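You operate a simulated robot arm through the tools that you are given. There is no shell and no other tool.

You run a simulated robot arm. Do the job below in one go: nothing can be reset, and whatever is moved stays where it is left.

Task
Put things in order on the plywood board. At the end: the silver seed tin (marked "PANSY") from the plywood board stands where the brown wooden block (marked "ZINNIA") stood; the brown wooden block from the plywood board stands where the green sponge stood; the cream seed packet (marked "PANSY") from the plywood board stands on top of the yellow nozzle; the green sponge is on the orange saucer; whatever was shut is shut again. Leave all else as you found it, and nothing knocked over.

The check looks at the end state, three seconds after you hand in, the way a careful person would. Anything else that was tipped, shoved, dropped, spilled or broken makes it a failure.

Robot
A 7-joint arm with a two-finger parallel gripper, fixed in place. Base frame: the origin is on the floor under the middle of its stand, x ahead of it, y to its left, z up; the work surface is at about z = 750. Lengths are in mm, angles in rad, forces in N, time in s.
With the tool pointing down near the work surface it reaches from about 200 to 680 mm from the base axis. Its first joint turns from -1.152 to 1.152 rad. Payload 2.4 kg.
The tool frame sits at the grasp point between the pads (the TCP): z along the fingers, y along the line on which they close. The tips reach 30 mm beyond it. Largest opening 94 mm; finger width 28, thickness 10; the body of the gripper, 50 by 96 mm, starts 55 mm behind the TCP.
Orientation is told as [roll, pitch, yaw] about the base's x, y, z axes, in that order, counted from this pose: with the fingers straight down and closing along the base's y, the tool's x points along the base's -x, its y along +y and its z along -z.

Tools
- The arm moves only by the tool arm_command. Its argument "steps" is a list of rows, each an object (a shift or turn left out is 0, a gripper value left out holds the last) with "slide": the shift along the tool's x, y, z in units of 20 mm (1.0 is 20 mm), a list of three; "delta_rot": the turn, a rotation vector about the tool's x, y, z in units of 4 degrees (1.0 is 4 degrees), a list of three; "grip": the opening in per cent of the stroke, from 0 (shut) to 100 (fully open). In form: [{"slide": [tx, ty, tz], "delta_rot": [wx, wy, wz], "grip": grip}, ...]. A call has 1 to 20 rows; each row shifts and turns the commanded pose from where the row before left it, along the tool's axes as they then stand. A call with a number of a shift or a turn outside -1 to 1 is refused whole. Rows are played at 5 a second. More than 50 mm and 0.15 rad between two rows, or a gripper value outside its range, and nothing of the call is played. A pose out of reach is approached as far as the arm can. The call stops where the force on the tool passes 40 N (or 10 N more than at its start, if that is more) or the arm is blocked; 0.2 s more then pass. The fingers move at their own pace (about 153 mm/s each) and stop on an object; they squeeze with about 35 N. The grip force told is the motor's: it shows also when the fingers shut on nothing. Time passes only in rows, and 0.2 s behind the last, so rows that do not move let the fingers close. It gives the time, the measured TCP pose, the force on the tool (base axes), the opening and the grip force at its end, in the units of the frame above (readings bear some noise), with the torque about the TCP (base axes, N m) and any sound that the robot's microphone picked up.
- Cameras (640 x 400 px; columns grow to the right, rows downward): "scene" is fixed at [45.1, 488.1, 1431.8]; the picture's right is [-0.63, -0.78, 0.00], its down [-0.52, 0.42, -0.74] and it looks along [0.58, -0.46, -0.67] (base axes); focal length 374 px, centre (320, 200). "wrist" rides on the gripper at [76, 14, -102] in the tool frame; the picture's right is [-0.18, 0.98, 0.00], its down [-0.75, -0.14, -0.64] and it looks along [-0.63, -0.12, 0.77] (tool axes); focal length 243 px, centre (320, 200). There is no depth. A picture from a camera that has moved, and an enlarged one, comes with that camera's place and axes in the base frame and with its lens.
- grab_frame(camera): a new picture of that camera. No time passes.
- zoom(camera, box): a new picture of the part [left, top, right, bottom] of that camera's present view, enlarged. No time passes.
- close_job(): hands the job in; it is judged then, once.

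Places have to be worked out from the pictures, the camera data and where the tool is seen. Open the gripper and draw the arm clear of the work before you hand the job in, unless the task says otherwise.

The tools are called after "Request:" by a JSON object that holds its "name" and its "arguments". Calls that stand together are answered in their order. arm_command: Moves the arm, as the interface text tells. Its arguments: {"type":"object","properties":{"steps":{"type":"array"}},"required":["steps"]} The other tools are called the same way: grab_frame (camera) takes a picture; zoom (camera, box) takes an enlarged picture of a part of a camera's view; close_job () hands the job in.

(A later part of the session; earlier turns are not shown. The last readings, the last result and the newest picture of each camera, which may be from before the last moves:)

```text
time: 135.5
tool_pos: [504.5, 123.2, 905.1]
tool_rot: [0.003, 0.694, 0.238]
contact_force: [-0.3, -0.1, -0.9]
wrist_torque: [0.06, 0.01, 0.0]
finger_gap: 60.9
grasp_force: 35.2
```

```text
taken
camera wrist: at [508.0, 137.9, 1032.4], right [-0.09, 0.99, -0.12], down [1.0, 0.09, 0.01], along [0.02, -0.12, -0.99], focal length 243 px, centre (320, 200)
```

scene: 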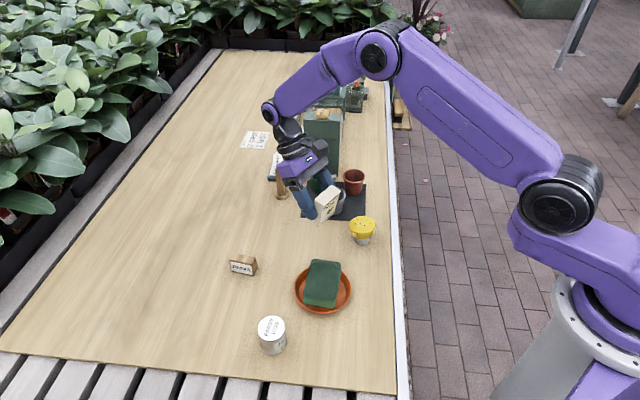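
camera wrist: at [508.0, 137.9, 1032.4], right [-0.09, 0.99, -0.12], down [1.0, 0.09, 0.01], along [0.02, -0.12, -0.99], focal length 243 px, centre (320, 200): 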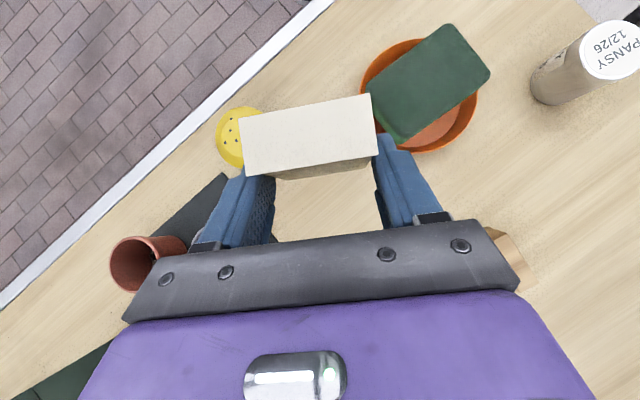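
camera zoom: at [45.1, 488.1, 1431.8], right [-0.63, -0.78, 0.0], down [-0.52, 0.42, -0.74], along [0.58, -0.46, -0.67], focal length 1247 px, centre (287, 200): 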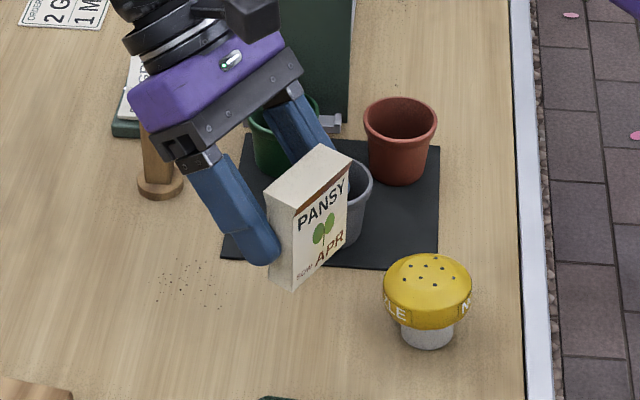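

The packet is upright with PANSY facing the base. I lower it ~98 mm towards the open board.

Request:
{"name": "arm_command", "arguments": {"steps": [{"slide": [-0.627, 0, 0.753], "grip": 0}, {"slide": [-0.627, 0, 0.753]}, {"slide": [-0.627, 0, 0.753]}, {"slide": [-0.627, 0, 0.753]}, {"slide": [-0.5, 0, 0.6]}, {"slide": [0, 0, 0]}]}}

Request:
{"name": "zoom", "arguments": {"camera": "scene", "box": [270, 170, 390, 260]}}

```text
time: 136.9
tool_pos: [504.7, 123.4, 811.1]
tool_rot: [0.001, 0.697, 0.238]
contact_force: [1.1, 0.5, 0.5]
wrist_torque: [0.02, -0.03, 0.0]
finger_gap: 60.9
grasp_force: 35.1
```

```text
4.44 times, centred on (330, 215) of scene
camera zoom: at [45.1, 488.1, 1431.8], right [-0.63, -0.78, 0.0], down [-0.52, 0.42, -0.74], along [0.58, -0.46, -0.67], focal length 1663 px, centre (276, 133)
```

zoom: 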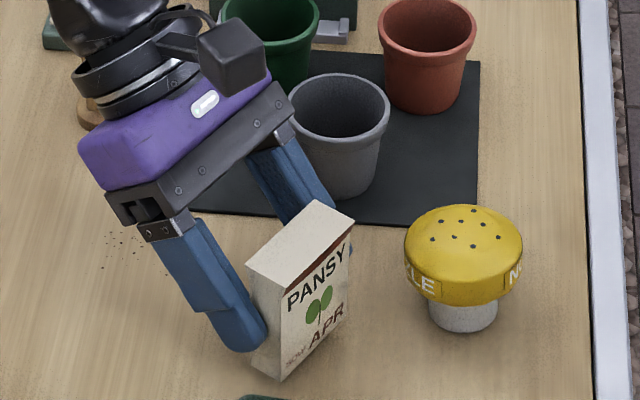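

Packet bottom is ~12 mm above the board. I lower 9 mm and then slowly.

Request:
{"name": "arm_command", "arguments": {"steps": [{"slide": [-0.16, 0, 0.192], "grip": 0}, {"slide": [-0.128, 0, 0.154]}, {"slide": [-0.032, 0, 0.038]}, {"slide": [-0.032, 0, 0.038]}, {"slide": [0, 0, 0]}]}}

```text
time: 138.1
tool_pos: [504.8, 122.2, 799.5]
tool_rot: [0.001, 0.698, 0.237]
contact_force: [-0.4, -0.1, 0.3]
wrist_torque: [-0.01, 0.01, 0.01]
finger_gap: 60.9
grasp_force: 35.2
```

No contact yet; I go on in half-millimetre steps.

Request:
{"name": "arm_command", "arguments": {"steps": [{"slide": [-0.016, 0, 0.019], "grip": 0}, {"slide": [-0.016, 0, 0.019]}, {"slide": [-0.016, 0, 0.019]}, {"slide": [0, 0, 0]}]}}

```text
time: 139.1
tool_pos: [503.9, 122.8, 798.3]
tool_rot: [0.002, 0.697, 0.237]
contact_force: [0.4, 1.2, 6.9]
wrist_torque: [-0.18, 0.07, -0.02]
finger_gap: 60.9
grasp_force: 34.7
```

Contact of 6.9 N at one lower corner—nearly flat. I open gradually and let it settle.

Request:
{"name": "arm_command", "arguments": {"steps": [{"grip": 66}, {"grip": 68}, {"grip": 72}, {"grip": 80}, {"grip": 100}, {"grip": 100}]}}

Request:
{"name": "zoom", "arguments": {"camera": "scene", "box": [270, 170, 390, 260]}}

Request:
{"name": "grab_frame", "arguments": {"camera": "wrist"}}

```text
time: 140.5
tool_pos: [504.5, 123.0, 797.3]
tool_rot: [0.002, 0.695, 0.239]
contact_force: [-0.9, 0.4, 0.0]
wrist_torque: [-0.01, 0.01, -0.01]
finger_gap: 93.9
grasp_force: 0.0
```

```text
4.44 times, centred on (330, 215) of scene
camera zoom: at [45.1, 488.1, 1431.8], right [-0.63, -0.78, 0.0], down [-0.52, 0.42, -0.74], along [0.58, -0.46, -0.67], focal length 1663 px, centre (276, 133)
```

zoom: 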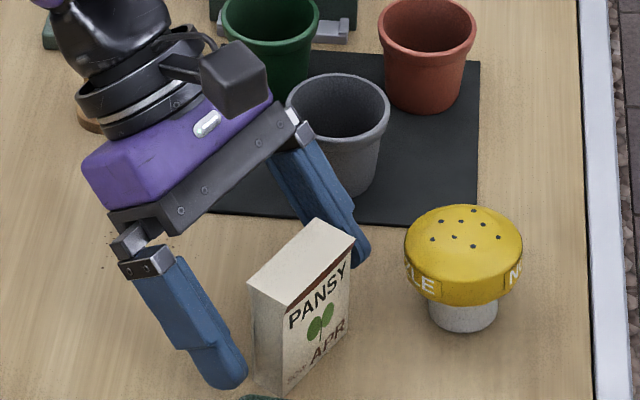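

```text
taken
camera wrist: at [508.0, 138.0, 925.2], right [-0.09, 0.99, -0.12], down [1.0, 0.09, 0.01], along [0.02, -0.12, -0.99], focal length 243 px, centre (320, 200)
```

wrist: 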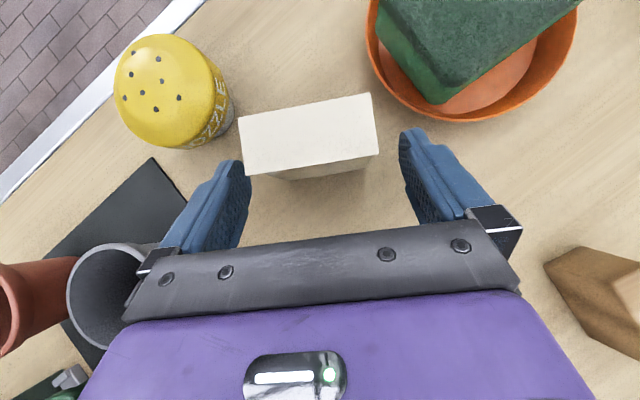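

The packet stands upright on the board. I back out along the tool axis and check.

Request:
{"name": "arm_command", "arguments": {"steps": [{"slide": [0, 0, -0.5], "grip": 100}, {"slide": [0, 0, -1]}, {"slide": [0, 0, -1]}, {"slide": [-0.3, 0, -1]}, {"slide": [0, 0, -1]}, {"slide": [0, 0, 0]}]}}

Request:
{"name": "zoom", "arguments": {"camera": "scene", "box": [270, 170, 390, 260]}}

```text
time: 141.9
tool_pos: [540.0, 130.8, 849.7]
tool_rot: [0.001, 0.697, 0.238]
contact_force: [-0.1, -0.7, 0.0]
wrist_torque: [-0.01, 0.03, 0.01]
finger_gap: 93.8
grasp_force: 0.0
out of reach, approached as far as the arm can: row 4, 5
```

```text
4.44 times, centred on (330, 215) of scene
camera zoom: at [45.1, 488.1, 1431.8], right [-0.63, -0.78, 0.0], down [-0.52, 0.42, -0.74], along [0.58, -0.46, -0.67], focal length 1663 px, centre (276, 133)
```

zoom: 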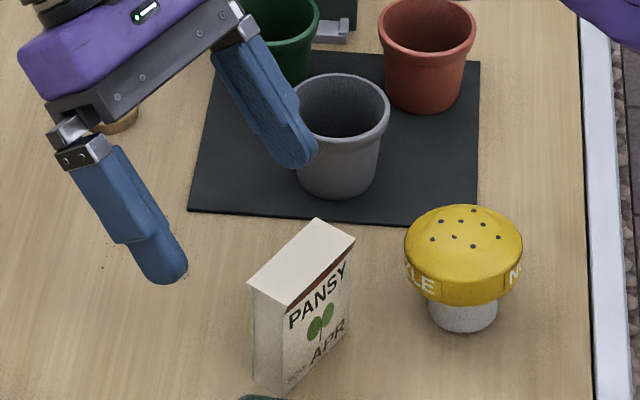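

The packet stands alone, stable. I untilt the tool to vertical in place and then rise.

Request:
{"name": "arm_command", "arguments": {"steps": [{"delta_rot": [0, -1, 0], "grip": 100}, {"delta_rot": [0, -1, 0]}, {"delta_rot": [0, -1, 0]}, {"delta_rot": [0, -1, 0]}, {"delta_rot": [0, -1, 0]}, {"delta_rot": [0, -1, 0]}, {"delta_rot": [0, -1, 0]}, {"delta_rot": [0, -1, 0]}, {"delta_rot": [0, -1, 0]}, {"delta_rot": [0, -1, 0]}, {"slide": [0, 0, -1]}, {"slide": [0, 0, -1]}, {"slide": [0, 0, -1]}, {"slide": [0, 0, 0]}]}}

Request:
{"name": "grab_frame", "arguments": {"camera": "wrist"}}

Request:
{"name": "grab_frame", "arguments": {"camera": "scene"}}

```text
time: 144.9
tool_pos: [539.5, 131.7, 910.6]
tool_rot: [0.002, -0.003, 0.237]
contact_force: [0.2, 0.1, -0.2]
wrist_torque: [0.01, -0.01, 0.0]
finger_gap: 93.9
grasp_force: 0.1
```

```text
taken
camera wrist: at [462.2, 126.2, 1012.1], right [-0.05, 1.0, 0.0], down [0.76, 0.04, 0.64], along [0.64, 0.03, -0.77], focal length 243 px, centre (320, 200)
```

wrist: 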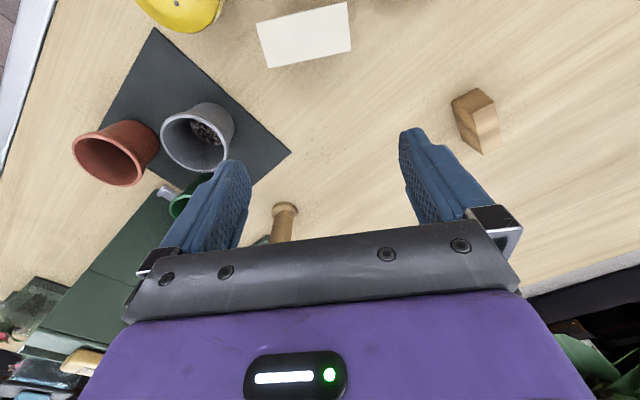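

```text
taken
```

scene: 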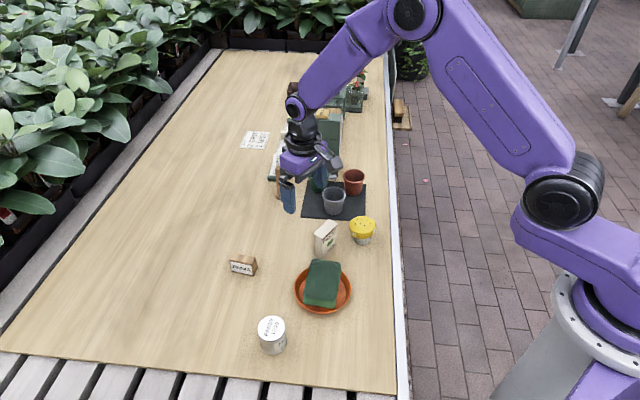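

The packet stands safely at about (484, 118). Likely the first release popped because I still pressed on it; next time I'll unload first. Now I turn the wrist to yaw ≈ −76°, needed both to straighten the nozzle and to grip the packet across its thin side.

Request:
{"name": "arm_command", "arguments": {"steps": [{"delta_rot": [0, 0, 1], "grip": 100}, {"delta_rot": [0, 0, 1]}, {"delta_rot": [0, 0, 1]}, {"delta_rot": [0, 0, 1]}, {"delta_rot": [0, 0, 1]}, {"delta_rot": [0, 0, 1]}, {"delta_rot": [0, 0, 1]}, {"delta_rot": [0, 0, 1]}, {"delta_rot": [0, 0, 1]}, {"delta_rot": [0, 0, 1]}, {"delta_rot": [0, 0, 1]}, {"delta_rot": [0, 0, 1]}, {"delta_rot": [0, 0, 1]}, {"delta_rot": [0, 0, 1]}, {"delta_rot": [0, 0, 1]}, {"delta_rot": [0, 0, 1]}, {"delta_rot": [0, 0, 1]}, {"delta_rot": [0, 0, 1]}, {"delta_rot": [0, 0, 1]}, {"delta_rot": [0, 0, 1]}]}}

```text
time: 149.1
tool_pos: [540.5, 131.6, 908.8]
tool_rot: [0.003, 0.0, -1.161]
contact_force: [-0.2, 0.5, 1.6]
wrist_torque: [-0.01, -0.03, 0.01]
finger_gap: 93.9
grasp_force: 0.1
```

Yaw −66°; I finish the turn and move above the nozzle at (453, 26), still high.

Request:
{"name": "arm_command", "arguments": {"steps": [{"delta_rot": [0, 0, 1], "grip": 100}, {"delta_rot": [0, 0, 1]}, {"delta_rot": [0, 0, 0.5]}, {"slide": [-0.686, -0.913, 0]}, {"slide": [-0.686, -0.913, 0]}, {"slide": [-0.686, -0.913, 0]}, {"slide": [-0.686, -0.913, 0]}, {"slide": [-0.686, -0.913, 0]}, {"slide": [-0.686, -0.913, 0]}, {"slide": [0, 0, 0]}]}}

Request:
{"name": "grab_frame", "arguments": {"camera": "wrist"}}

Request:
{"name": "zoom", "arguments": {"camera": "wrist", "box": [270, 40, 370, 150]}}

```text
time: 151.3
tool_pos: [454.8, 27.8, 911.0]
tool_rot: [0.004, 0.001, -1.333]
contact_force: [0.3, 0.0, -0.7]
wrist_torque: [0.01, 0.02, -0.05]
finger_gap: 94.0
grasp_force: 0.1
```

```text
taken
camera wrist: at [449.8, 103.0, 1011.6], right [1.0, 0.05, 0.0], down [0.04, -0.77, 0.64], along [0.03, -0.64, -0.77], focal length 243 px, centre (320, 200)
```

wrist: 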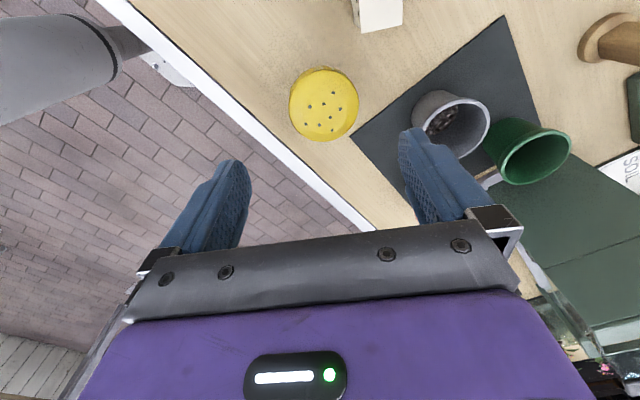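

```text
3.64 times, centred on (320, 95) of wrist
camera zoom: at [449.8, 103.0, 1011.6], right [1.0, 0.05, 0.0], down [0.04, -0.77, 0.64], along [0.03, -0.64, -0.77], focal length 882 px, centre (320, 582)
```

zoom: 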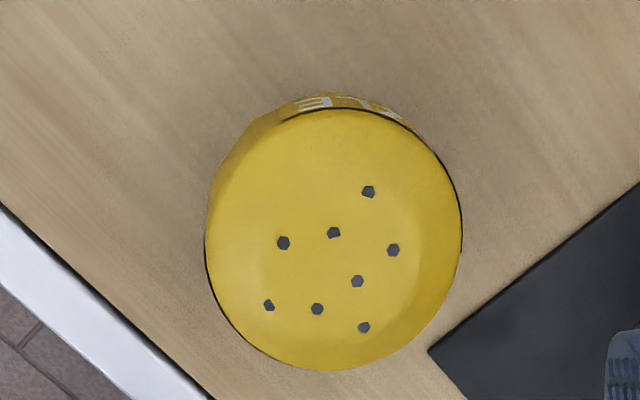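

The cap's centre is at (457, 28) versus (452.5, 26.5) originally—a lean of ~5 mm at the top. I lower the open fingers around the cap's rim to nudge it upright gently.

Request:
{"name": "arm_command", "arguments": {"steps": [{"slide": [0, -0.07, 1], "grip": 100}, {"slide": [0, 0, 1]}, {"slide": [0, 0, 1]}, {"slide": [0, 0, 1]}, {"slide": [0, 0, 0.8]}, {"slide": [0, 0, 0.4]}, {"slide": [0, 0, 0]}]}}

Request:
{"name": "zoom", "arguments": {"camera": "scene", "box": [320, 180, 420, 260]}}

Request:
{"name": "grab_frame", "arguments": {"camera": "wrist"}}

```text
time: 152.9
tool_pos: [452.0, 25.9, 805.7]
tool_rot: [0.004, 0.001, -1.334]
contact_force: [0.2, 0.5, 0.2]
wrist_torque: [-0.02, 0.04, 0.01]
finger_gap: 93.9
grasp_force: 0.0
```

```text
5.00 times, centred on (370, 220) of scene
camera zoom: at [45.1, 488.1, 1431.8], right [-0.63, -0.78, 0.0], down [-0.52, 0.42, -0.74], along [0.58, -0.46, -0.67], focal length 1871 px, centre (70, 100)
```

zoom: 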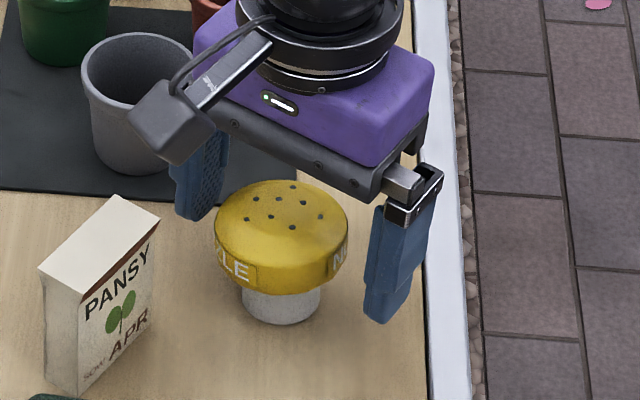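

```text
taken
camera wrist: at [448.8, 102.3, 908.0], right [1.0, 0.05, 0.0], down [0.04, -0.77, 0.64], along [0.03, -0.64, -0.77], focal length 243 px, centre (320, 200)
```

wrist: 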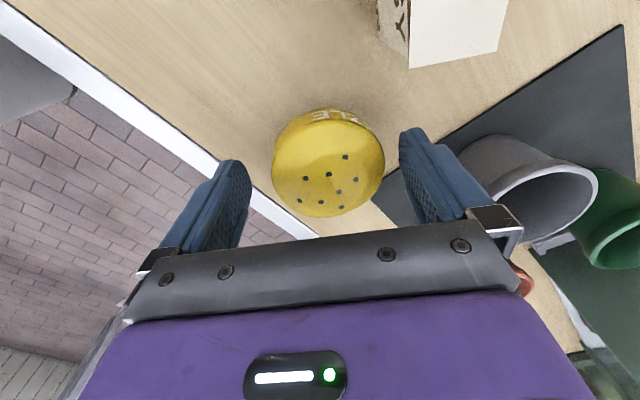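

The nozzle is between the fingers. I close gently in stages, down to a 65 mm opening, and look.

Request:
{"name": "arm_command", "arguments": {"steps": [{"grip": 80}, {"grip": 74}, {"grip": 71}, {"grip": 69}, {"grip": 69}]}}

Request:
{"name": "zoom", "arguments": {"camera": "scene", "box": [330, 200, 394, 250]}}

Request:
{"name": "zoom", "arguments": {"camera": "wrist", "box": [220, 80, 420, 230]}}

```text
time: 154.1
tool_pos: [452.5, 25.7, 806.4]
tool_rot: [0.003, 0.002, -1.334]
contact_force: [0.1, -0.6, 0.2]
wrist_torque: [0.0, -0.01, -0.01]
finger_gap: 64.9
grasp_force: 0.0
```

```text
8.00 times, centred on (362, 225) of scene
camera zoom: at [45.1, 488.1, 1431.8], right [-0.63, -0.78, 0.0], down [-0.52, 0.42, -0.74], along [0.58, -0.46, -0.67], focal length 2994 px, centre (-16, 0)
```

zoom: 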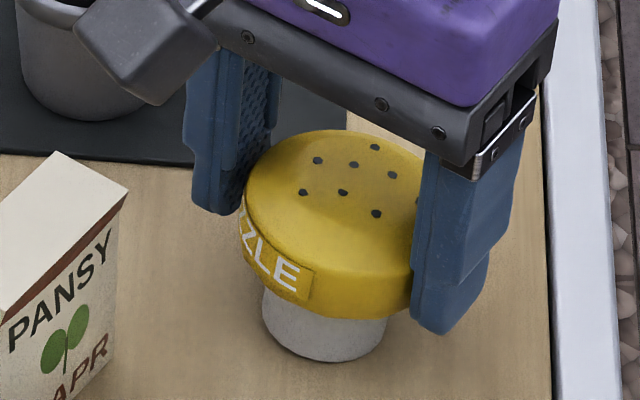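

```text
2.67 times, centred on (320, 155) of wrist
camera zoom: at [448.8, 102.3, 908.1], right [1.0, 0.05, 0.0], down [0.04, -0.77, 0.64], along [0.03, -0.64, -0.77], focal length 647 px, centre (320, 320)
```

zoom: 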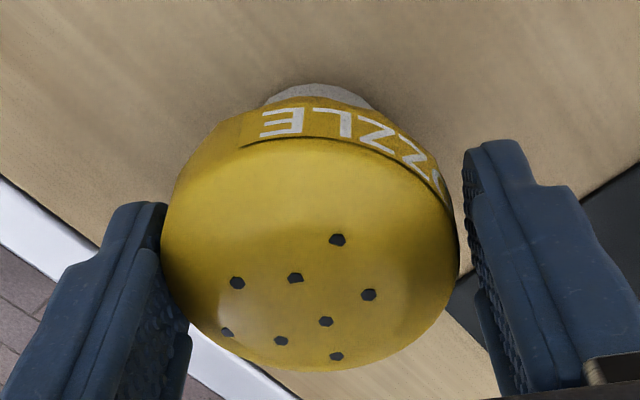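

The nozzle flopped over to lean about as much the other way—so it rocks about its foot and isn't stable exactly upright. I open the fingers and see how it rests on its own.

Request:
{"name": "arm_command", "arguments": {"steps": [{"grip": 72}, {"grip": 76}, {"grip": 85}, {"grip": 100}, {"grip": 100}]}}

Request:
{"name": "zoom", "arguments": {"camera": "scene", "box": [330, 200, 394, 250]}}

Request:
{"name": "zoom", "arguments": {"camera": "wrist", "box": [220, 80, 420, 230]}}

```text
time: 155.3
tool_pos: [452.2, 25.9, 805.4]
tool_rot: [0.003, 0.001, -1.334]
contact_force: [-0.3, 0.4, 0.2]
wrist_torque: [0.04, 0.0, -0.02]
finger_gap: 93.8
grasp_force: 0.1
```

```text
8.00 times, centred on (362, 225) of scene
camera zoom: at [45.1, 488.1, 1431.8], right [-0.63, -0.78, 0.0], down [-0.52, 0.42, -0.74], along [0.58, -0.46, -0.67], focal length 2994 px, centre (-16, 0)
```

zoom: 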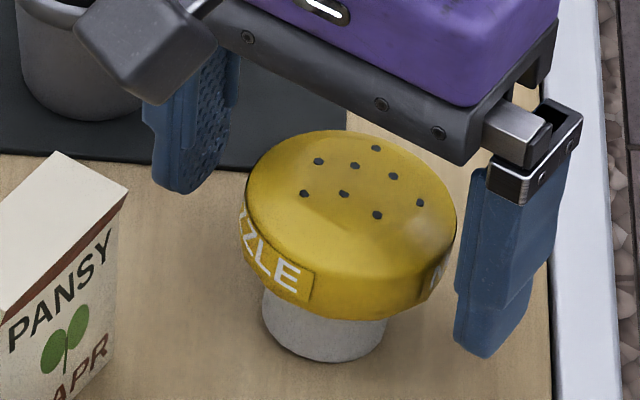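

```text
2.67 times, centred on (320, 155) of wrist
camera zoom: at [448.8, 102.3, 908.1], right [1.0, 0.05, 0.0], down [0.04, -0.77, 0.64], along [0.03, -0.64, -0.77], focal length 647 px, centre (320, 320)
```

zoom: 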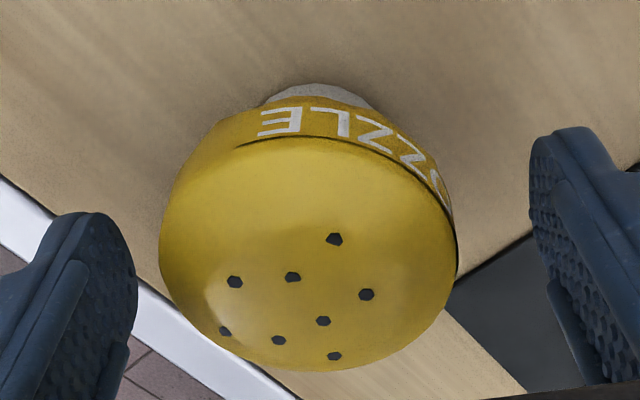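

The nozzle rests leaning about 5° whichever way it is pushed. So the safest plan: grip the packet across its thin side (pads as guard rails), set it flush on the leaning top with its long side along the lean, and release with no preload. I rise and move over the packet.

Request:
{"name": "arm_command", "arguments": {"steps": [{"slide": [0, 0, -0.5], "grip": 100}, {"slide": [0, 0, -1]}, {"slide": [0, 0, -1]}, {"slide": [0, 0, -1]}, {"slide": [0, 0, -1]}, {"slide": [0, 0, -1]}, {"slide": [0.72, 0.45, 0]}, {"slide": [0.72, 0.45, 0]}, {"slide": [0.72, 0.45, 0]}, {"slide": [0.72, 0.45, 0]}, {"slide": [0.72, 0.45, 0]}, {"slide": [0.72, 0.45, 0]}, {"slide": [0, 0, 0]}]}}

Request:
{"name": "grab_frame", "arguments": {"camera": "wrist"}}

Request:
{"name": "zoom", "arguments": {"camera": "scene", "box": [280, 195, 400, 270]}}

```text
time: 158.1
tool_pos: [484.5, 123.2, 916.8]
tool_rot: [0.002, 0.001, -1.334]
contact_force: [0.3, 0.2, -0.2]
wrist_torque: [-0.03, -0.02, 0.01]
finger_gap: 94.1
grasp_force: 0.1
```

```text
taken
camera wrist: at [480.4, 198.8, 1018.9], right [1.0, 0.05, 0.0], down [0.04, -0.77, 0.64], along [0.03, -0.64, -0.77], focal length 243 px, centre (320, 200)
```

wrist: 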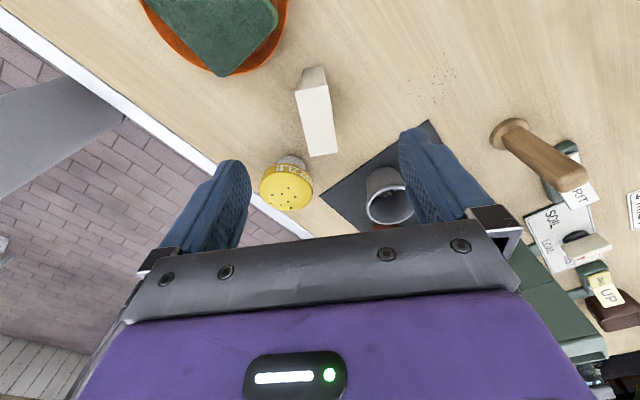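

```text
5.33 times, centred on (340, 232) of scene
camera zoom: at [45.1, 488.2, 1431.8], right [-0.63, -0.78, 0.0], down [-0.52, 0.42, -0.74], along [0.58, -0.46, -0.67], focal length 1996 px, centre (213, 27)
```

zoom: 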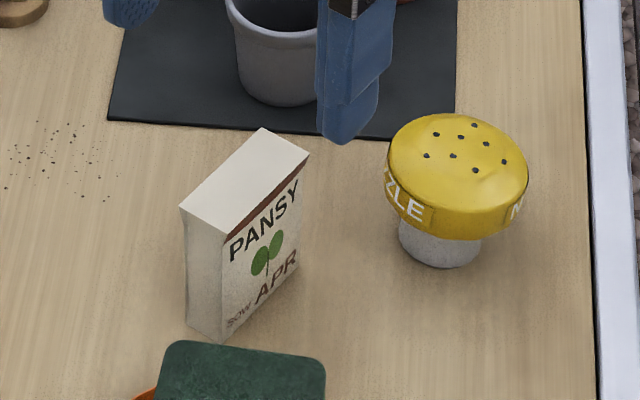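

I zoom on the packet to find its top corners from this view.

Request:
{"name": "zoom", "arguments": {"camera": "wrist", "box": [270, 55, 370, 170]}}

Request:
{"name": "zoom", "arguments": {"camera": "wrist", "box": [240, 140, 340, 225]}}

```text
3.48 times, centred on (320, 112) of wrist
camera zoom: at [480.4, 198.8, 1018.9], right [1.0, 0.05, 0.0], down [0.04, -0.77, 0.64], along [0.03, -0.64, -0.77], focal length 844 px, centre (320, 504)
```

zoom: 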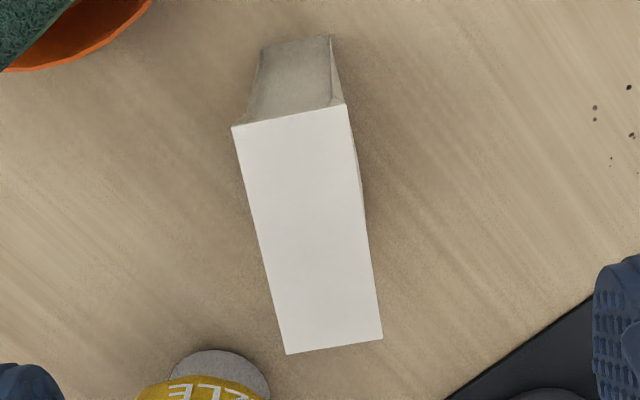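

```text
4.71 times, centred on (290, 182) of wrist
camera zoom: at [480.4, 198.8, 1018.9], right [1.0, 0.05, 0.0], down [0.04, -0.77, 0.64], along [0.03, -0.64, -0.77], focal length 1142 px, centre (461, 282)
```

zoom: 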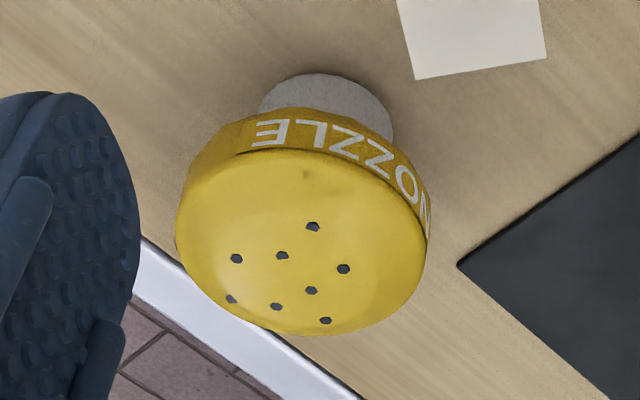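

The packet's centre is (482.6, 117.5), thin direction azimuth 13.5°, matching the tool. I centre over it and descend to grip with tips 20 mm above the board.

Request:
{"name": "arm_command", "arguments": {"steps": [{"slide": [-0.21, -0.15, 0.6], "grip": 100}, {"slide": [0, 0, 1]}, {"slide": [0, 0, 1]}, {"slide": [0, 0, 1]}, {"slide": [0, 0, 1]}, {"slide": [0, 0, 0.8]}, {"slide": [0, 0, 0.4]}, {"slide": [0, 0, 0]}]}}

Request:
{"name": "grab_frame", "arguments": {"camera": "wrist"}}

Request:
{"name": "zoom", "arguments": {"camera": "scene", "box": [270, 175, 390, 265]}}

```text
time: 159.9
tool_pos: [480.4, 118.0, 800.8]
tool_rot: [0.003, 0.001, -1.332]
contact_force: [0.2, -0.1, 0.8]
wrist_torque: [0.03, 0.01, 0.0]
finger_gap: 93.7
grasp_force: 0.1
```

```text
taken
camera wrist: at [476.8, 194.3, 902.6], right [1.0, 0.05, 0.0], down [0.04, -0.77, 0.64], along [0.04, -0.64, -0.77], focal length 243 px, centre (320, 200)
```

wrist: 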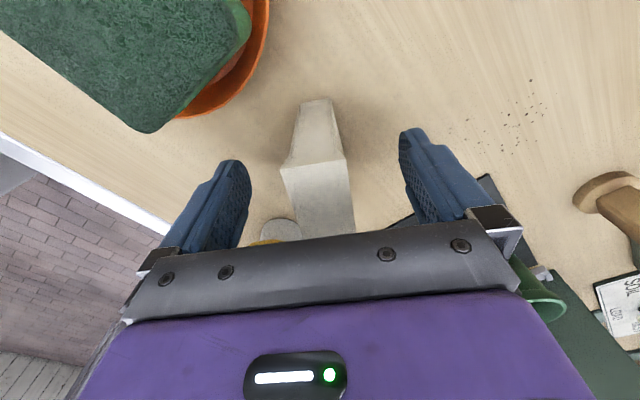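

```text
4.44 times, centred on (330, 220) of scene
camera zoom: at [45.1, 488.1, 1431.8], right [-0.63, -0.78, 0.0], down [-0.52, 0.42, -0.74], along [0.58, -0.46, -0.67], focal length 1663 px, centre (276, 111)
```

zoom: 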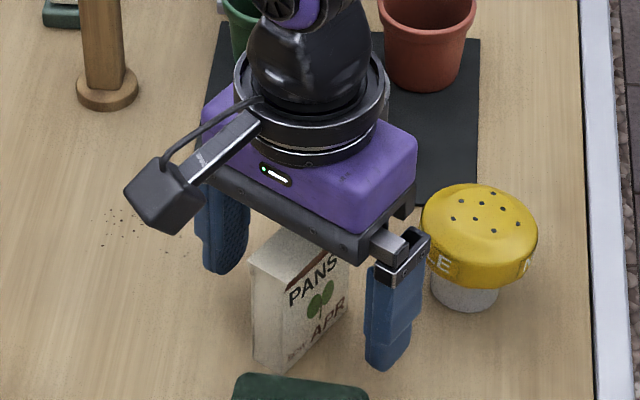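

The fingers straddle the packet; I shift 1.4 mm to centre and close slowly.

Request:
{"name": "arm_command", "arguments": {"steps": [{"slide": [0, 0.07, 0], "grip": 100}, {"grip": 60}, {"grip": 40}, {"grip": 32}, {"grip": 29}, {"grip": 0}, {"grip": 0}, {"grip": 0}]}}

Request:
{"name": "zoom", "arguments": {"camera": "scene", "box": [270, 175, 390, 265]}}

Request:
{"name": "grab_frame", "arguments": {"camera": "wrist"}}

```text
time: 161.7
tool_pos: [482.0, 117.2, 801.0]
tool_rot: [0.0, 0.002, -1.333]
contact_force: [0.3, 0.6, -0.2]
wrist_torque: [-0.02, 0.03, -0.01]
finger_gap: 29.2
grasp_force: 34.9
```

```text
4.44 times, centred on (330, 220) of scene
camera zoom: at [45.1, 488.1, 1431.8], right [-0.63, -0.78, 0.0], down [-0.52, 0.42, -0.74], along [0.58, -0.46, -0.67], focal length 1663 px, centre (276, 111)
```

zoom: 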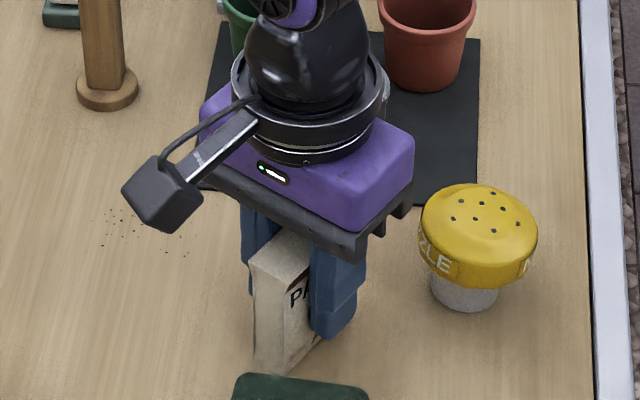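

```text
taken
camera wrist: at [478.3, 194.5, 902.4], right [1.0, 0.05, 0.0], down [0.04, -0.77, 0.64], along [0.03, -0.64, -0.77], focal length 243 px, centre (320, 200)
```

wrist: 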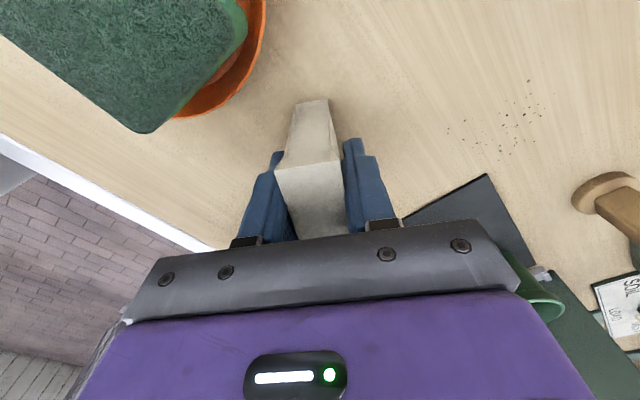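

Gripped across the thin side (29 mm reading, 35 N). I lift 100 mm and start turning the packet towards yaw ≈ +39°, so its long side follows the nozzle's lean (azimuth ≈ −141°).

Request:
{"name": "arm_command", "arguments": {"steps": [{"slide": [0, 0, -0.4], "grip": 0}, {"slide": [0, 0, -0.8]}, {"slide": [0, 0, -1]}, {"slide": [0, 0, -1]}, {"slide": [0, 0, -1]}, {"slide": [0, 0, -0.8]}, {"delta_rot": [0, 0, -1]}, {"delta_rot": [0, 0, -1]}, {"delta_rot": [0, 0, -1]}, {"delta_rot": [0, 0, -1]}, {"delta_rot": [0, 0, -1]}, {"delta_rot": [0, 0, -1]}, {"delta_rot": [0, 0, -1]}, {"delta_rot": [0, 0, -1]}, {"delta_rot": [0, 0, -1]}, {"delta_rot": [0, 0, -1]}, {"delta_rot": [0, 0, -1]}, {"delta_rot": [0, 0, -1]}, {"delta_rot": [0, 0, -1]}, {"delta_rot": [0, 0, -1]}]}}

Request:
{"name": "zoom", "arguments": {"camera": "scene", "box": [270, 140, 410, 260]}}

```text
time: 165.9
tool_pos: [483.3, 117.8, 899.0]
tool_rot: [0.003, -0.001, -0.354]
contact_force: [0.6, 0.6, -0.2]
wrist_torque: [-0.01, 0.0, 0.0]
finger_gap: 29.2
grasp_force: 34.9
```

```text
3.33 times, centred on (340, 200) of scene
camera zoom: at [45.1, 488.1, 1431.8], right [-0.63, -0.78, 0.0], down [-0.52, 0.42, -0.74], along [0.58, -0.46, -0.67], focal length 1247 px, centre (253, 200)
```

zoom: 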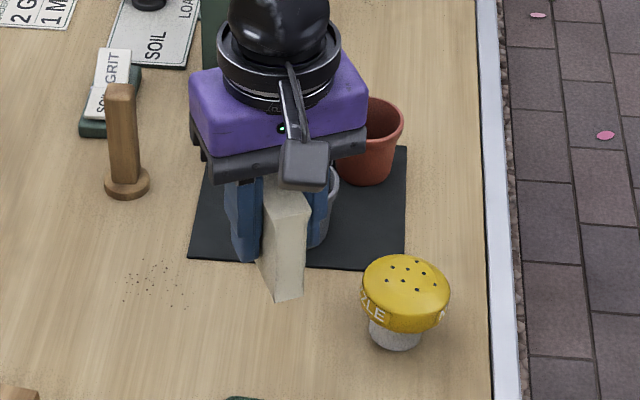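

The packet is held upright. I continue turning by another 59°.

Request:
{"name": "arm_command", "arguments": {"steps": [{"delta_rot": [0, 0, -1], "grip": 0}, {"delta_rot": [0, 0, -1]}, {"delta_rot": [0, 0, -1]}, {"delta_rot": [0, 0, -1]}, {"delta_rot": [0, 0, -1]}, {"delta_rot": [0, 0, -1]}, {"delta_rot": [0, 0, -1]}, {"delta_rot": [0, 0, -1]}, {"delta_rot": [0, 0, -1]}, {"delta_rot": [0, 0, -1]}, {"delta_rot": [0, 0, -1]}, {"delta_rot": [0, 0, -1]}, {"delta_rot": [0, 0, -1]}, {"delta_rot": [0, 0, -1]}, {"delta_rot": [0, 0, -0.8]}, {"slide": [0, 0, 0]}]}}

Request:
{"name": "grab_frame", "arguments": {"camera": "wrist"}}

```text
time: 169.3
tool_pos: [483.7, 118.2, 899.0]
tool_rot: [0.001, -0.002, 0.678]
contact_force: [0.8, 0.0, -0.7]
wrist_torque: [0.0, 0.01, 0.04]
finger_gap: 29.1
grasp_force: 35.1
```

```text
taken
camera wrist: at [414.2, 80.4, 1001.0], right [-0.47, 0.88, 0.0], down [0.67, 0.36, 0.64], along [0.57, 0.3, -0.77], focal length 243 px, centre (320, 200)
```

wrist: 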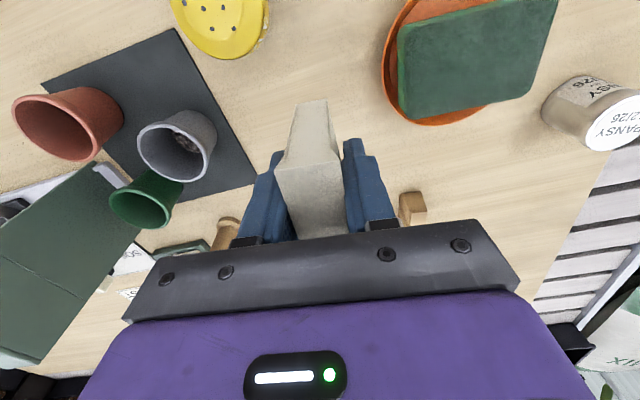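

Yaw is 39°. I move the packet above the nozzle (about (447, 22)) at this height and re-measure the nozzle.

Request:
{"name": "arm_command", "arguments": {"steps": [{"slide": [0.876, -0.52, 0], "grip": 0}, {"slide": [0.876, -0.52, 0]}, {"slide": [0.876, -0.52, 0]}, {"slide": [0.876, -0.52, 0]}, {"slide": [0.876, -0.52, 0]}, {"slide": [0, 0, 0]}]}}

Request:
{"name": "grab_frame", "arguments": {"camera": "wrist"}}

Request:
{"name": "zoom", "arguments": {"camera": "wrist", "box": [260, 40, 400, 150]}}

Request:
{"name": "zoom", "arguments": {"camera": "scene", "box": [330, 190, 400, 250]}}

```text
time: 170.7
tool_pos: [446.5, 22.0, 898.9]
tool_rot: [0.0, -0.003, 0.676]
contact_force: [-0.3, 0.0, -0.7]
wrist_torque: [-0.02, 0.0, 0.03]
finger_gap: 29.4
grasp_force: 34.5
```

```text
taken
camera wrist: at [378.9, -16.4, 1000.5], right [-0.47, 0.88, 0.0], down [0.67, 0.36, 0.64], along [0.57, 0.3, -0.77], focal length 243 px, centre (320, 200)
```

wrist: 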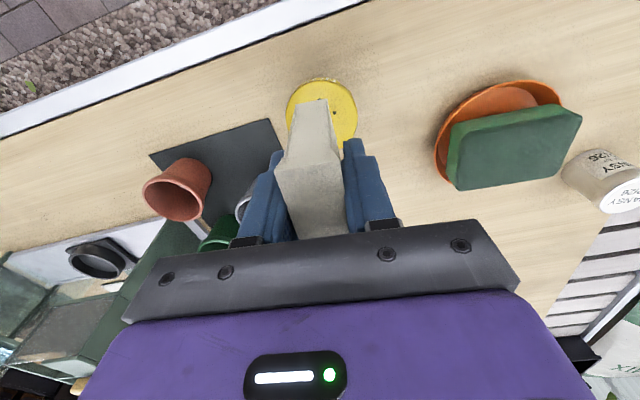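

```text
3.64 times, centred on (330, 95) of wrist
camera zoom: at [378.9, -16.4, 1000.5], right [-0.47, 0.88, 0.0], down [0.67, 0.36, 0.64], along [0.57, 0.3, -0.77], focal length 882 px, centre (284, 582)
```

zoom: 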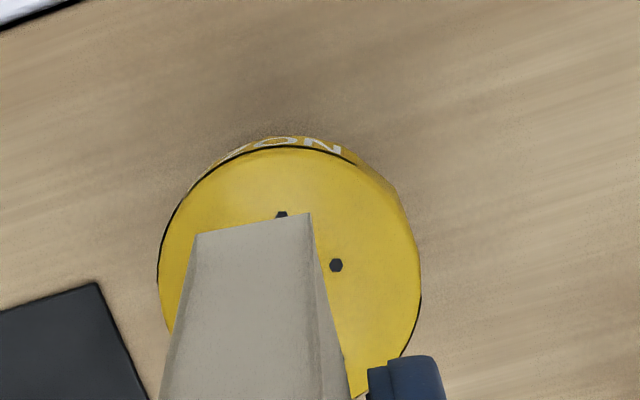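

```text
6.67 times, centred on (365, 220) of scene
camera zoom: at [45.1, 488.1, 1431.8], right [-0.63, -0.78, 0.0], down [-0.52, 0.42, -0.74], along [0.58, -0.46, -0.67], focal length 2495 px, centre (20, 67)
```

zoom: 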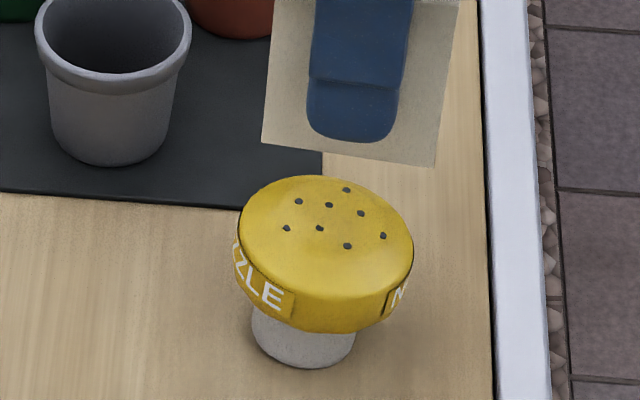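

The packet's bottom and nozzle top compare consistently in both cameras. I tilt the packet 4.2° to match the nozzle's lean, shift ~3 mm, and lower to about 7 mm above the cap.

Request:
{"name": "arm_command", "arguments": {"steps": [{"slide": [0.12, 0.083, 0], "grip": 0}, {"delta_rot": [0, -0.525, 0]}, {"delta_rot": [0, -0.525, 0]}, {"slide": [0.036, 0, 0.5]}, {"slide": [0.036, 0, 0.5]}, {"slide": [0.029, 0, 0.4]}, {"slide": [0.011, 0, 0.15]}, {"slide": [0, 0, 0]}]}}

Request:
{"name": "zoom", "arguments": {"camera": "scene", "box": [335, 195, 395, 250]}}

Request:
{"name": "zoom", "arguments": {"camera": "wrist", "box": [250, 50, 400, 170]}}

```text
time: 172.5
tool_pos: [444.3, 22.1, 867.5]
tool_rot: [0.0, -0.077, 0.676]
contact_force: [0.9, 0.7, 0.7]
wrist_torque: [0.02, 0.03, 0.04]
finger_gap: 29.4
grasp_force: 34.8
```

```text
7.27 times, centred on (365, 222) of scene
camera zoom: at [45.1, 488.1, 1431.8], right [-0.63, -0.78, 0.0], down [-0.52, 0.42, -0.74], along [0.58, -0.46, -0.67], focal length 2721 px, centre (-7, 36)
```

zoom: 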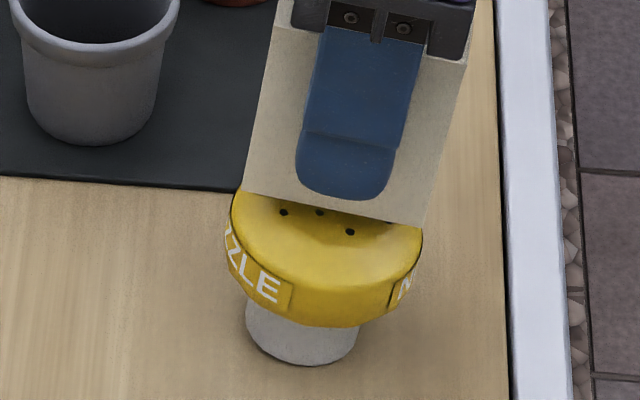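

```text
3.33 times, centred on (325, 110) of wrist
camera zoom: at [370.4, -19.3, 963.5], right [-0.47, 0.88, 0.01], down [0.64, 0.33, 0.7], along [0.61, 0.34, -0.72], focal length 809 px, centre (303, 500)
```

zoom: 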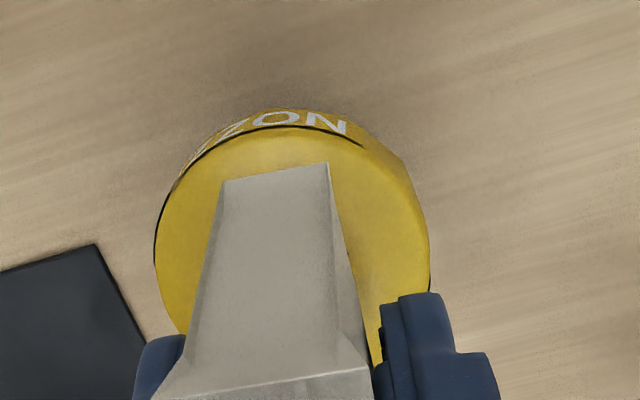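

Both cameras suggest the packet sits ~2 mm too far along the tool's y axis. I correct that and descend another 4 mm.

Request:
{"name": "arm_command", "arguments": {"steps": [{"slide": [0.05, -0.11, 0], "grip": 0}, {"slide": [0.007, 0, 0.1]}, {"slide": [0.007, 0, 0.1]}, {"slide": [0, 0, 0]}]}}

Request:
{"name": "zoom", "arguments": {"camera": "scene", "box": [335, 195, 395, 250]}}

Request:
{"name": "zoom", "arguments": {"camera": "wrist", "box": [250, 50, 400, 170]}}

```text
time: 173.5
tool_pos: [445.0, 19.7, 863.5]
tool_rot: [0.001, -0.075, 0.676]
contact_force: [0.0, -0.2, 0.0]
wrist_torque: [-0.01, -0.02, -0.02]
finger_gap: 29.1
grasp_force: 35.1
```

```text
7.27 times, centred on (365, 222) of scene
camera zoom: at [45.1, 488.1, 1431.8], right [-0.63, -0.78, 0.0], down [-0.52, 0.42, -0.74], along [0.58, -0.46, -0.67], focal length 2721 px, centre (-7, 36)
```

zoom: 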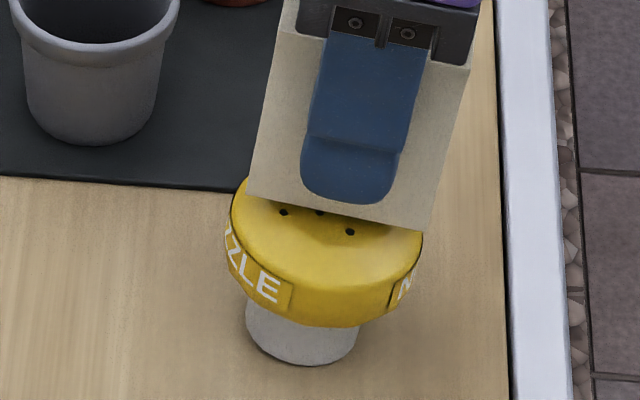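

```text
3.33 times, centred on (325, 110) of wrist
camera zoom: at [370.8, -21.9, 959.7], right [-0.47, 0.88, 0.01], down [0.64, 0.33, 0.7], along [0.61, 0.34, -0.72], focal length 809 px, centre (303, 500)
```

zoom: 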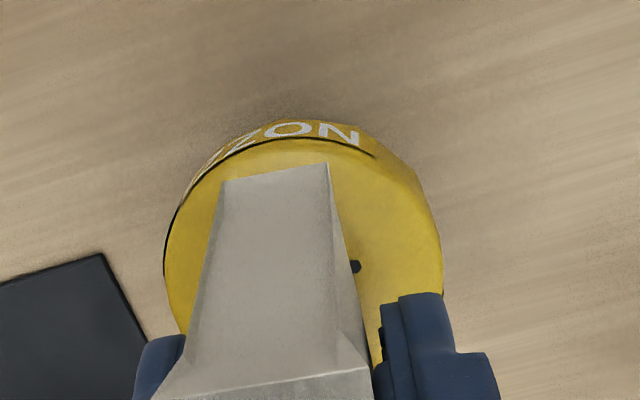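

Aligned within ~1.5 mm in all measures. I descend in half-millimetre steps watching the force.

Request:
{"name": "arm_command", "arguments": {"steps": [{"slide": [0.002, 0, 0.025], "grip": 0}, {"slide": [0.002, 0, 0.025]}, {"slide": [0.002, 0, 0.025]}, {"slide": [0, 0, 0]}]}}

```text
time: 174.5
tool_pos: [446.0, 20.2, 862.1]
tool_rot: [0.001, -0.076, 0.677]
contact_force: [-0.1, -0.3, 0.1]
wrist_torque: [-0.01, 0.0, 0.0]
finger_gap: 29.3
grasp_force: 35.1
```

Request:
{"name": "arm_command", "arguments": {"steps": [{"slide": [0.002, 0, 0.025], "grip": 0}, {"slide": [0.002, 0, 0.025]}, {"slide": [0, 0, 0]}]}}

Request:
{"name": "zoom", "arguments": {"camera": "scene", "box": [335, 195, 395, 250]}}

```text
time: 175.3
tool_pos: [445.8, 20.8, 861.8]
tool_rot: [-0.001, -0.076, 0.677]
contact_force: [-0.4, 0.5, -0.7]
wrist_torque: [-0.02, -0.01, 0.01]
finger_gap: 29.1
grasp_force: 35.1
```

```text
7.27 times, centred on (365, 222) of scene
camera zoom: at [45.1, 488.1, 1431.8], right [-0.63, -0.78, 0.0], down [-0.52, 0.42, -0.74], along [0.58, -0.46, -0.67], focal length 2721 px, centre (-7, 36)
```

zoom: 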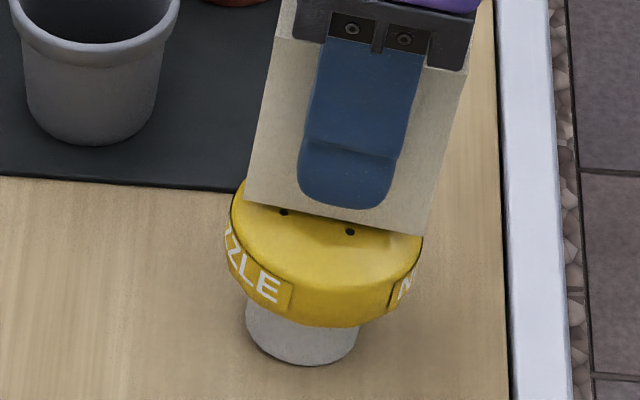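

Still not touching. Re-checking the cap/base offset, the lean looks nearer 5.5°, so I add 1.2° of tilt (compensating the shift) and continue down in half-millimetre steps.

Request:
{"name": "arm_command", "arguments": {"steps": [{"delta_rot": [0, -0.3, 0], "slide": [0.03, 0, 0], "grip": 0}, {"slide": [0.002, 0, 0.025]}, {"slide": [0.002, 0, 0.025]}, {"slide": [0, 0, 0]}]}}

```text
time: 176.3
tool_pos: [444.6, 19.0, 861.4]
tool_rot: [0.0, -0.098, 0.677]
contact_force: [0.4, 0.3, -0.4]
wrist_torque: [-0.01, 0.01, 0.01]
finger_gap: 29.4
grasp_force: 35.6
```

No contact yet at 861.4; another 1 mm in two steps.

Request:
{"name": "arm_command", "arguments": {"steps": [{"slide": [0.002, 0, 0.025], "grip": 0}, {"slide": [0.002, 0, 0.025]}, {"slide": [0, 0, 0]}]}}

Request:
{"name": "zoom", "arguments": {"camera": "scene", "box": [340, 205, 390, 250]}}

```text
time: 177.1
tool_pos: [445.5, 19.9, 859.2]
tool_rot: [0.0, -0.098, 0.677]
contact_force: [0.1, -0.4, -0.5]
wrist_torque: [-0.01, 0.02, 0.01]
finger_gap: 29.3
grasp_force: 35.3
```

```text
8.89 times, centred on (365, 228) of scene
camera zoom: at [45.1, 488.1, 1431.8], right [-0.63, -0.78, 0.0], down [-0.52, 0.42, -0.74], along [0.58, -0.46, -0.67], focal length 3326 px, centre (-80, -44)
```

zoom: 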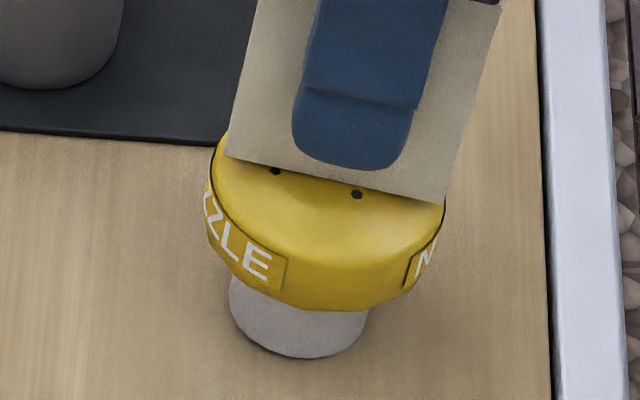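

Very close now; I continue 1 mm in half-millimetre steps.

Request:
{"name": "arm_command", "arguments": {"steps": [{"slide": [0.002, 0, 0.025], "grip": 0}, {"slide": [0.002, 0, 0.025]}, {"slide": [0, 0, 0]}]}}

```text
time: 177.9
tool_pos: [445.7, 20.0, 860.0]
tool_rot: [-0.003, -0.098, 0.678]
contact_force: [0.6, 0.4, 8.3]
wrist_torque: [0.04, -0.05, 0.0]
finger_gap: 29.2
grasp_force: 35.4
```

Contact: 8.3 N, centred on the packet's base. I back off in 0.2–0.3 mm steps to unload it.

Request:
{"name": "arm_command", "arguments": {"steps": [{"slide": [-0.001, 0, -0.0125], "grip": 0}, {"slide": [0, 0, 0]}]}}

```text
time: 178.5
tool_pos: [445.8, 19.3, 859.8]
tool_rot: [0.0, -0.098, 0.678]
contact_force: [-0.9, 0.1, 5.6]
wrist_torque: [-0.02, 0.0, -0.01]
finger_gap: 29.2
grasp_force: 34.6
```

Now 5.6 N; another 0.25 mm up.

Request:
{"name": "arm_command", "arguments": {"steps": [{"slide": [-0.001, 0, -0.0125], "grip": 0}, {"slide": [0, 0, 0]}]}}

```text
time: 179.1
tool_pos: [445.5, 20.8, 859.2]
tool_rot: [-0.001, -0.099, 0.677]
contact_force: [-0.2, -0.7, 9.8]
wrist_torque: [0.02, 0.0, 0.0]
finger_gap: 29.2
grasp_force: 34.9
```

The reading rose to 9.8 N—contact readings fluctuate. I take another reading without moving.

Request:
{"name": "arm_command", "arguments": {"steps": [{"slide": [0, 0, 0], "grip": 0}]}}

```text
time: 179.5
tool_pos: [445.1, 20.6, 858.4]
tool_rot: [-0.001, -0.098, 0.679]
contact_force: [0.5, 0.1, 11.5]
wrist_torque: [0.0, -0.05, 0.0]
finger_gap: 29.1
grasp_force: 34.6
```

The force creeps up (the controller is still pushing towards its commanded height). I back off 0.6 mm more and read.

Request:
{"name": "arm_command", "arguments": {"steps": [{"slide": [-0.001, 0, -0.015], "grip": 0}, {"slide": [-0.001, 0, -0.015]}, {"slide": [0, 0, 0]}, {"slide": [0, 0, 0]}]}}

```text
time: 180.5
tool_pos: [444.3, 20.1, 859.3]
tool_rot: [0.0, -0.095, 0.678]
contact_force: [-0.1, 0.6, 0.3]
wrist_torque: [0.03, 0.02, -0.01]
finger_gap: 29.5
grasp_force: 35.5
```

Unloaded to ~0.3 N. I check visually before releasing.

Request:
{"name": "zoom", "arguments": {"camera": "scene", "box": [340, 205, 390, 250]}}

Request:
{"name": "zoom", "arguments": {"camera": "wrist", "box": [250, 50, 400, 170]}}

```text
8.89 times, centred on (365, 228) of scene
camera zoom: at [45.1, 488.1, 1431.8], right [-0.63, -0.78, 0.0], down [-0.52, 0.42, -0.74], along [0.58, -0.46, -0.67], focal length 3326 px, centre (-80, -44)
```

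zoom: 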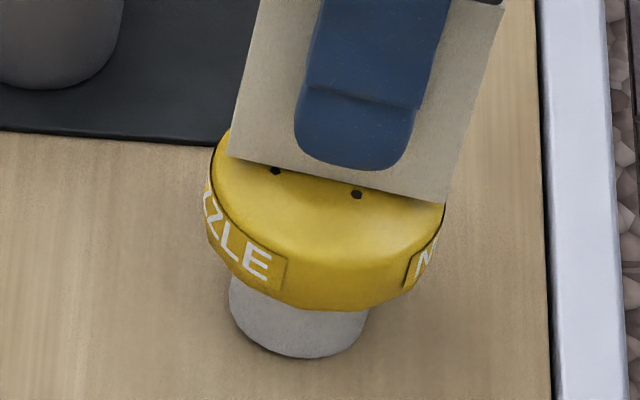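

```text
3.33 times, centred on (325, 110) of wrist
camera zoom: at [369.5, -23.8, 954.0], right [-0.47, 0.88, 0.02], down [0.63, 0.32, 0.71], along [0.62, 0.35, -0.7], focal length 809 px, centre (303, 500)
```

zoom: 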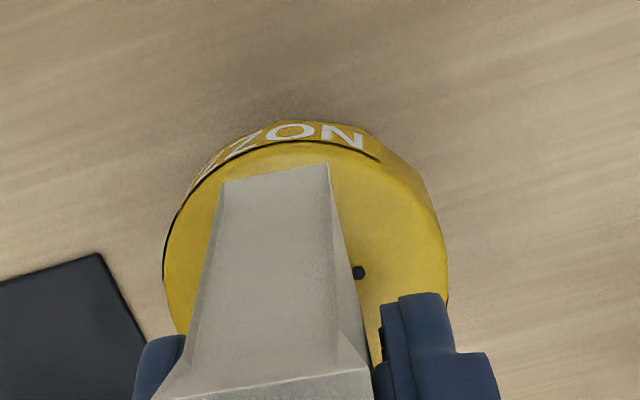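

The packet sits on the cap, centred across its thin side. I open by about 1 mm in total, in two small steps, keeping the pads as guard rails.

Request:
{"name": "arm_command", "arguments": {"steps": [{"grip": 32}, {"grip": 32}, {"grip": 32.5}, {"grip": 32.5}, {"grip": 33}, {"grip": 33}, {"grip": 33}]}}

Request:
{"name": "zoom", "arguments": {"camera": "scene", "box": [335, 185, 395, 250]}}

Request:
{"name": "zoom", "arguments": {"camera": "wrist", "box": [230, 50, 410, 230]}}

```text
time: 182.1
tool_pos: [446.0, 19.4, 859.4]
tool_rot: [-0.002, -0.097, 0.678]
contact_force: [0.3, 0.4, -0.6]
wrist_torque: [-0.01, -0.02, 0.02]
finger_gap: 31.2
grasp_force: 0.0
```

```text
6.15 times, centred on (365, 218) of scene
camera zoom: at [45.1, 488.1, 1431.8], right [-0.63, -0.78, 0.0], down [-0.52, 0.42, -0.74], along [0.58, -0.46, -0.67], focal length 2303 px, centre (43, 92)
```

zoom: 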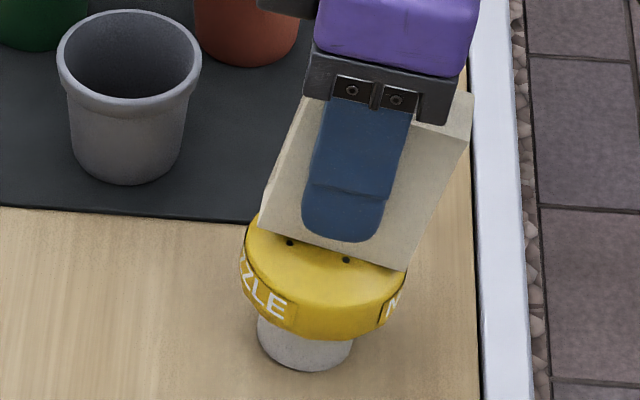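

```text
2.22 times, centred on (320, 140) of wrist
camera zoom: at [369.7, -23.8, 954.0], right [-0.47, 0.88, 0.02], down [0.62, 0.32, 0.71], along [0.62, 0.35, -0.7], focal length 539 px, centre (320, 333)
```

zoom: 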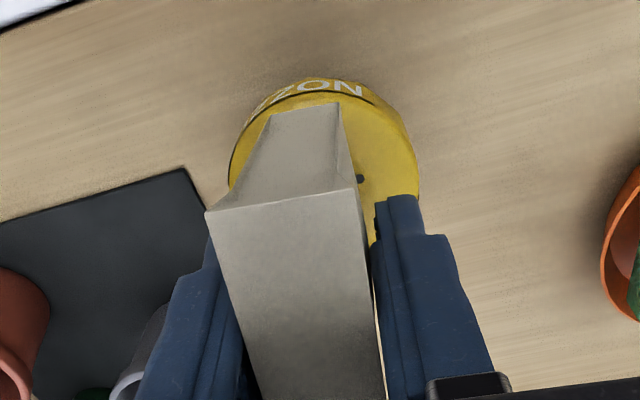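

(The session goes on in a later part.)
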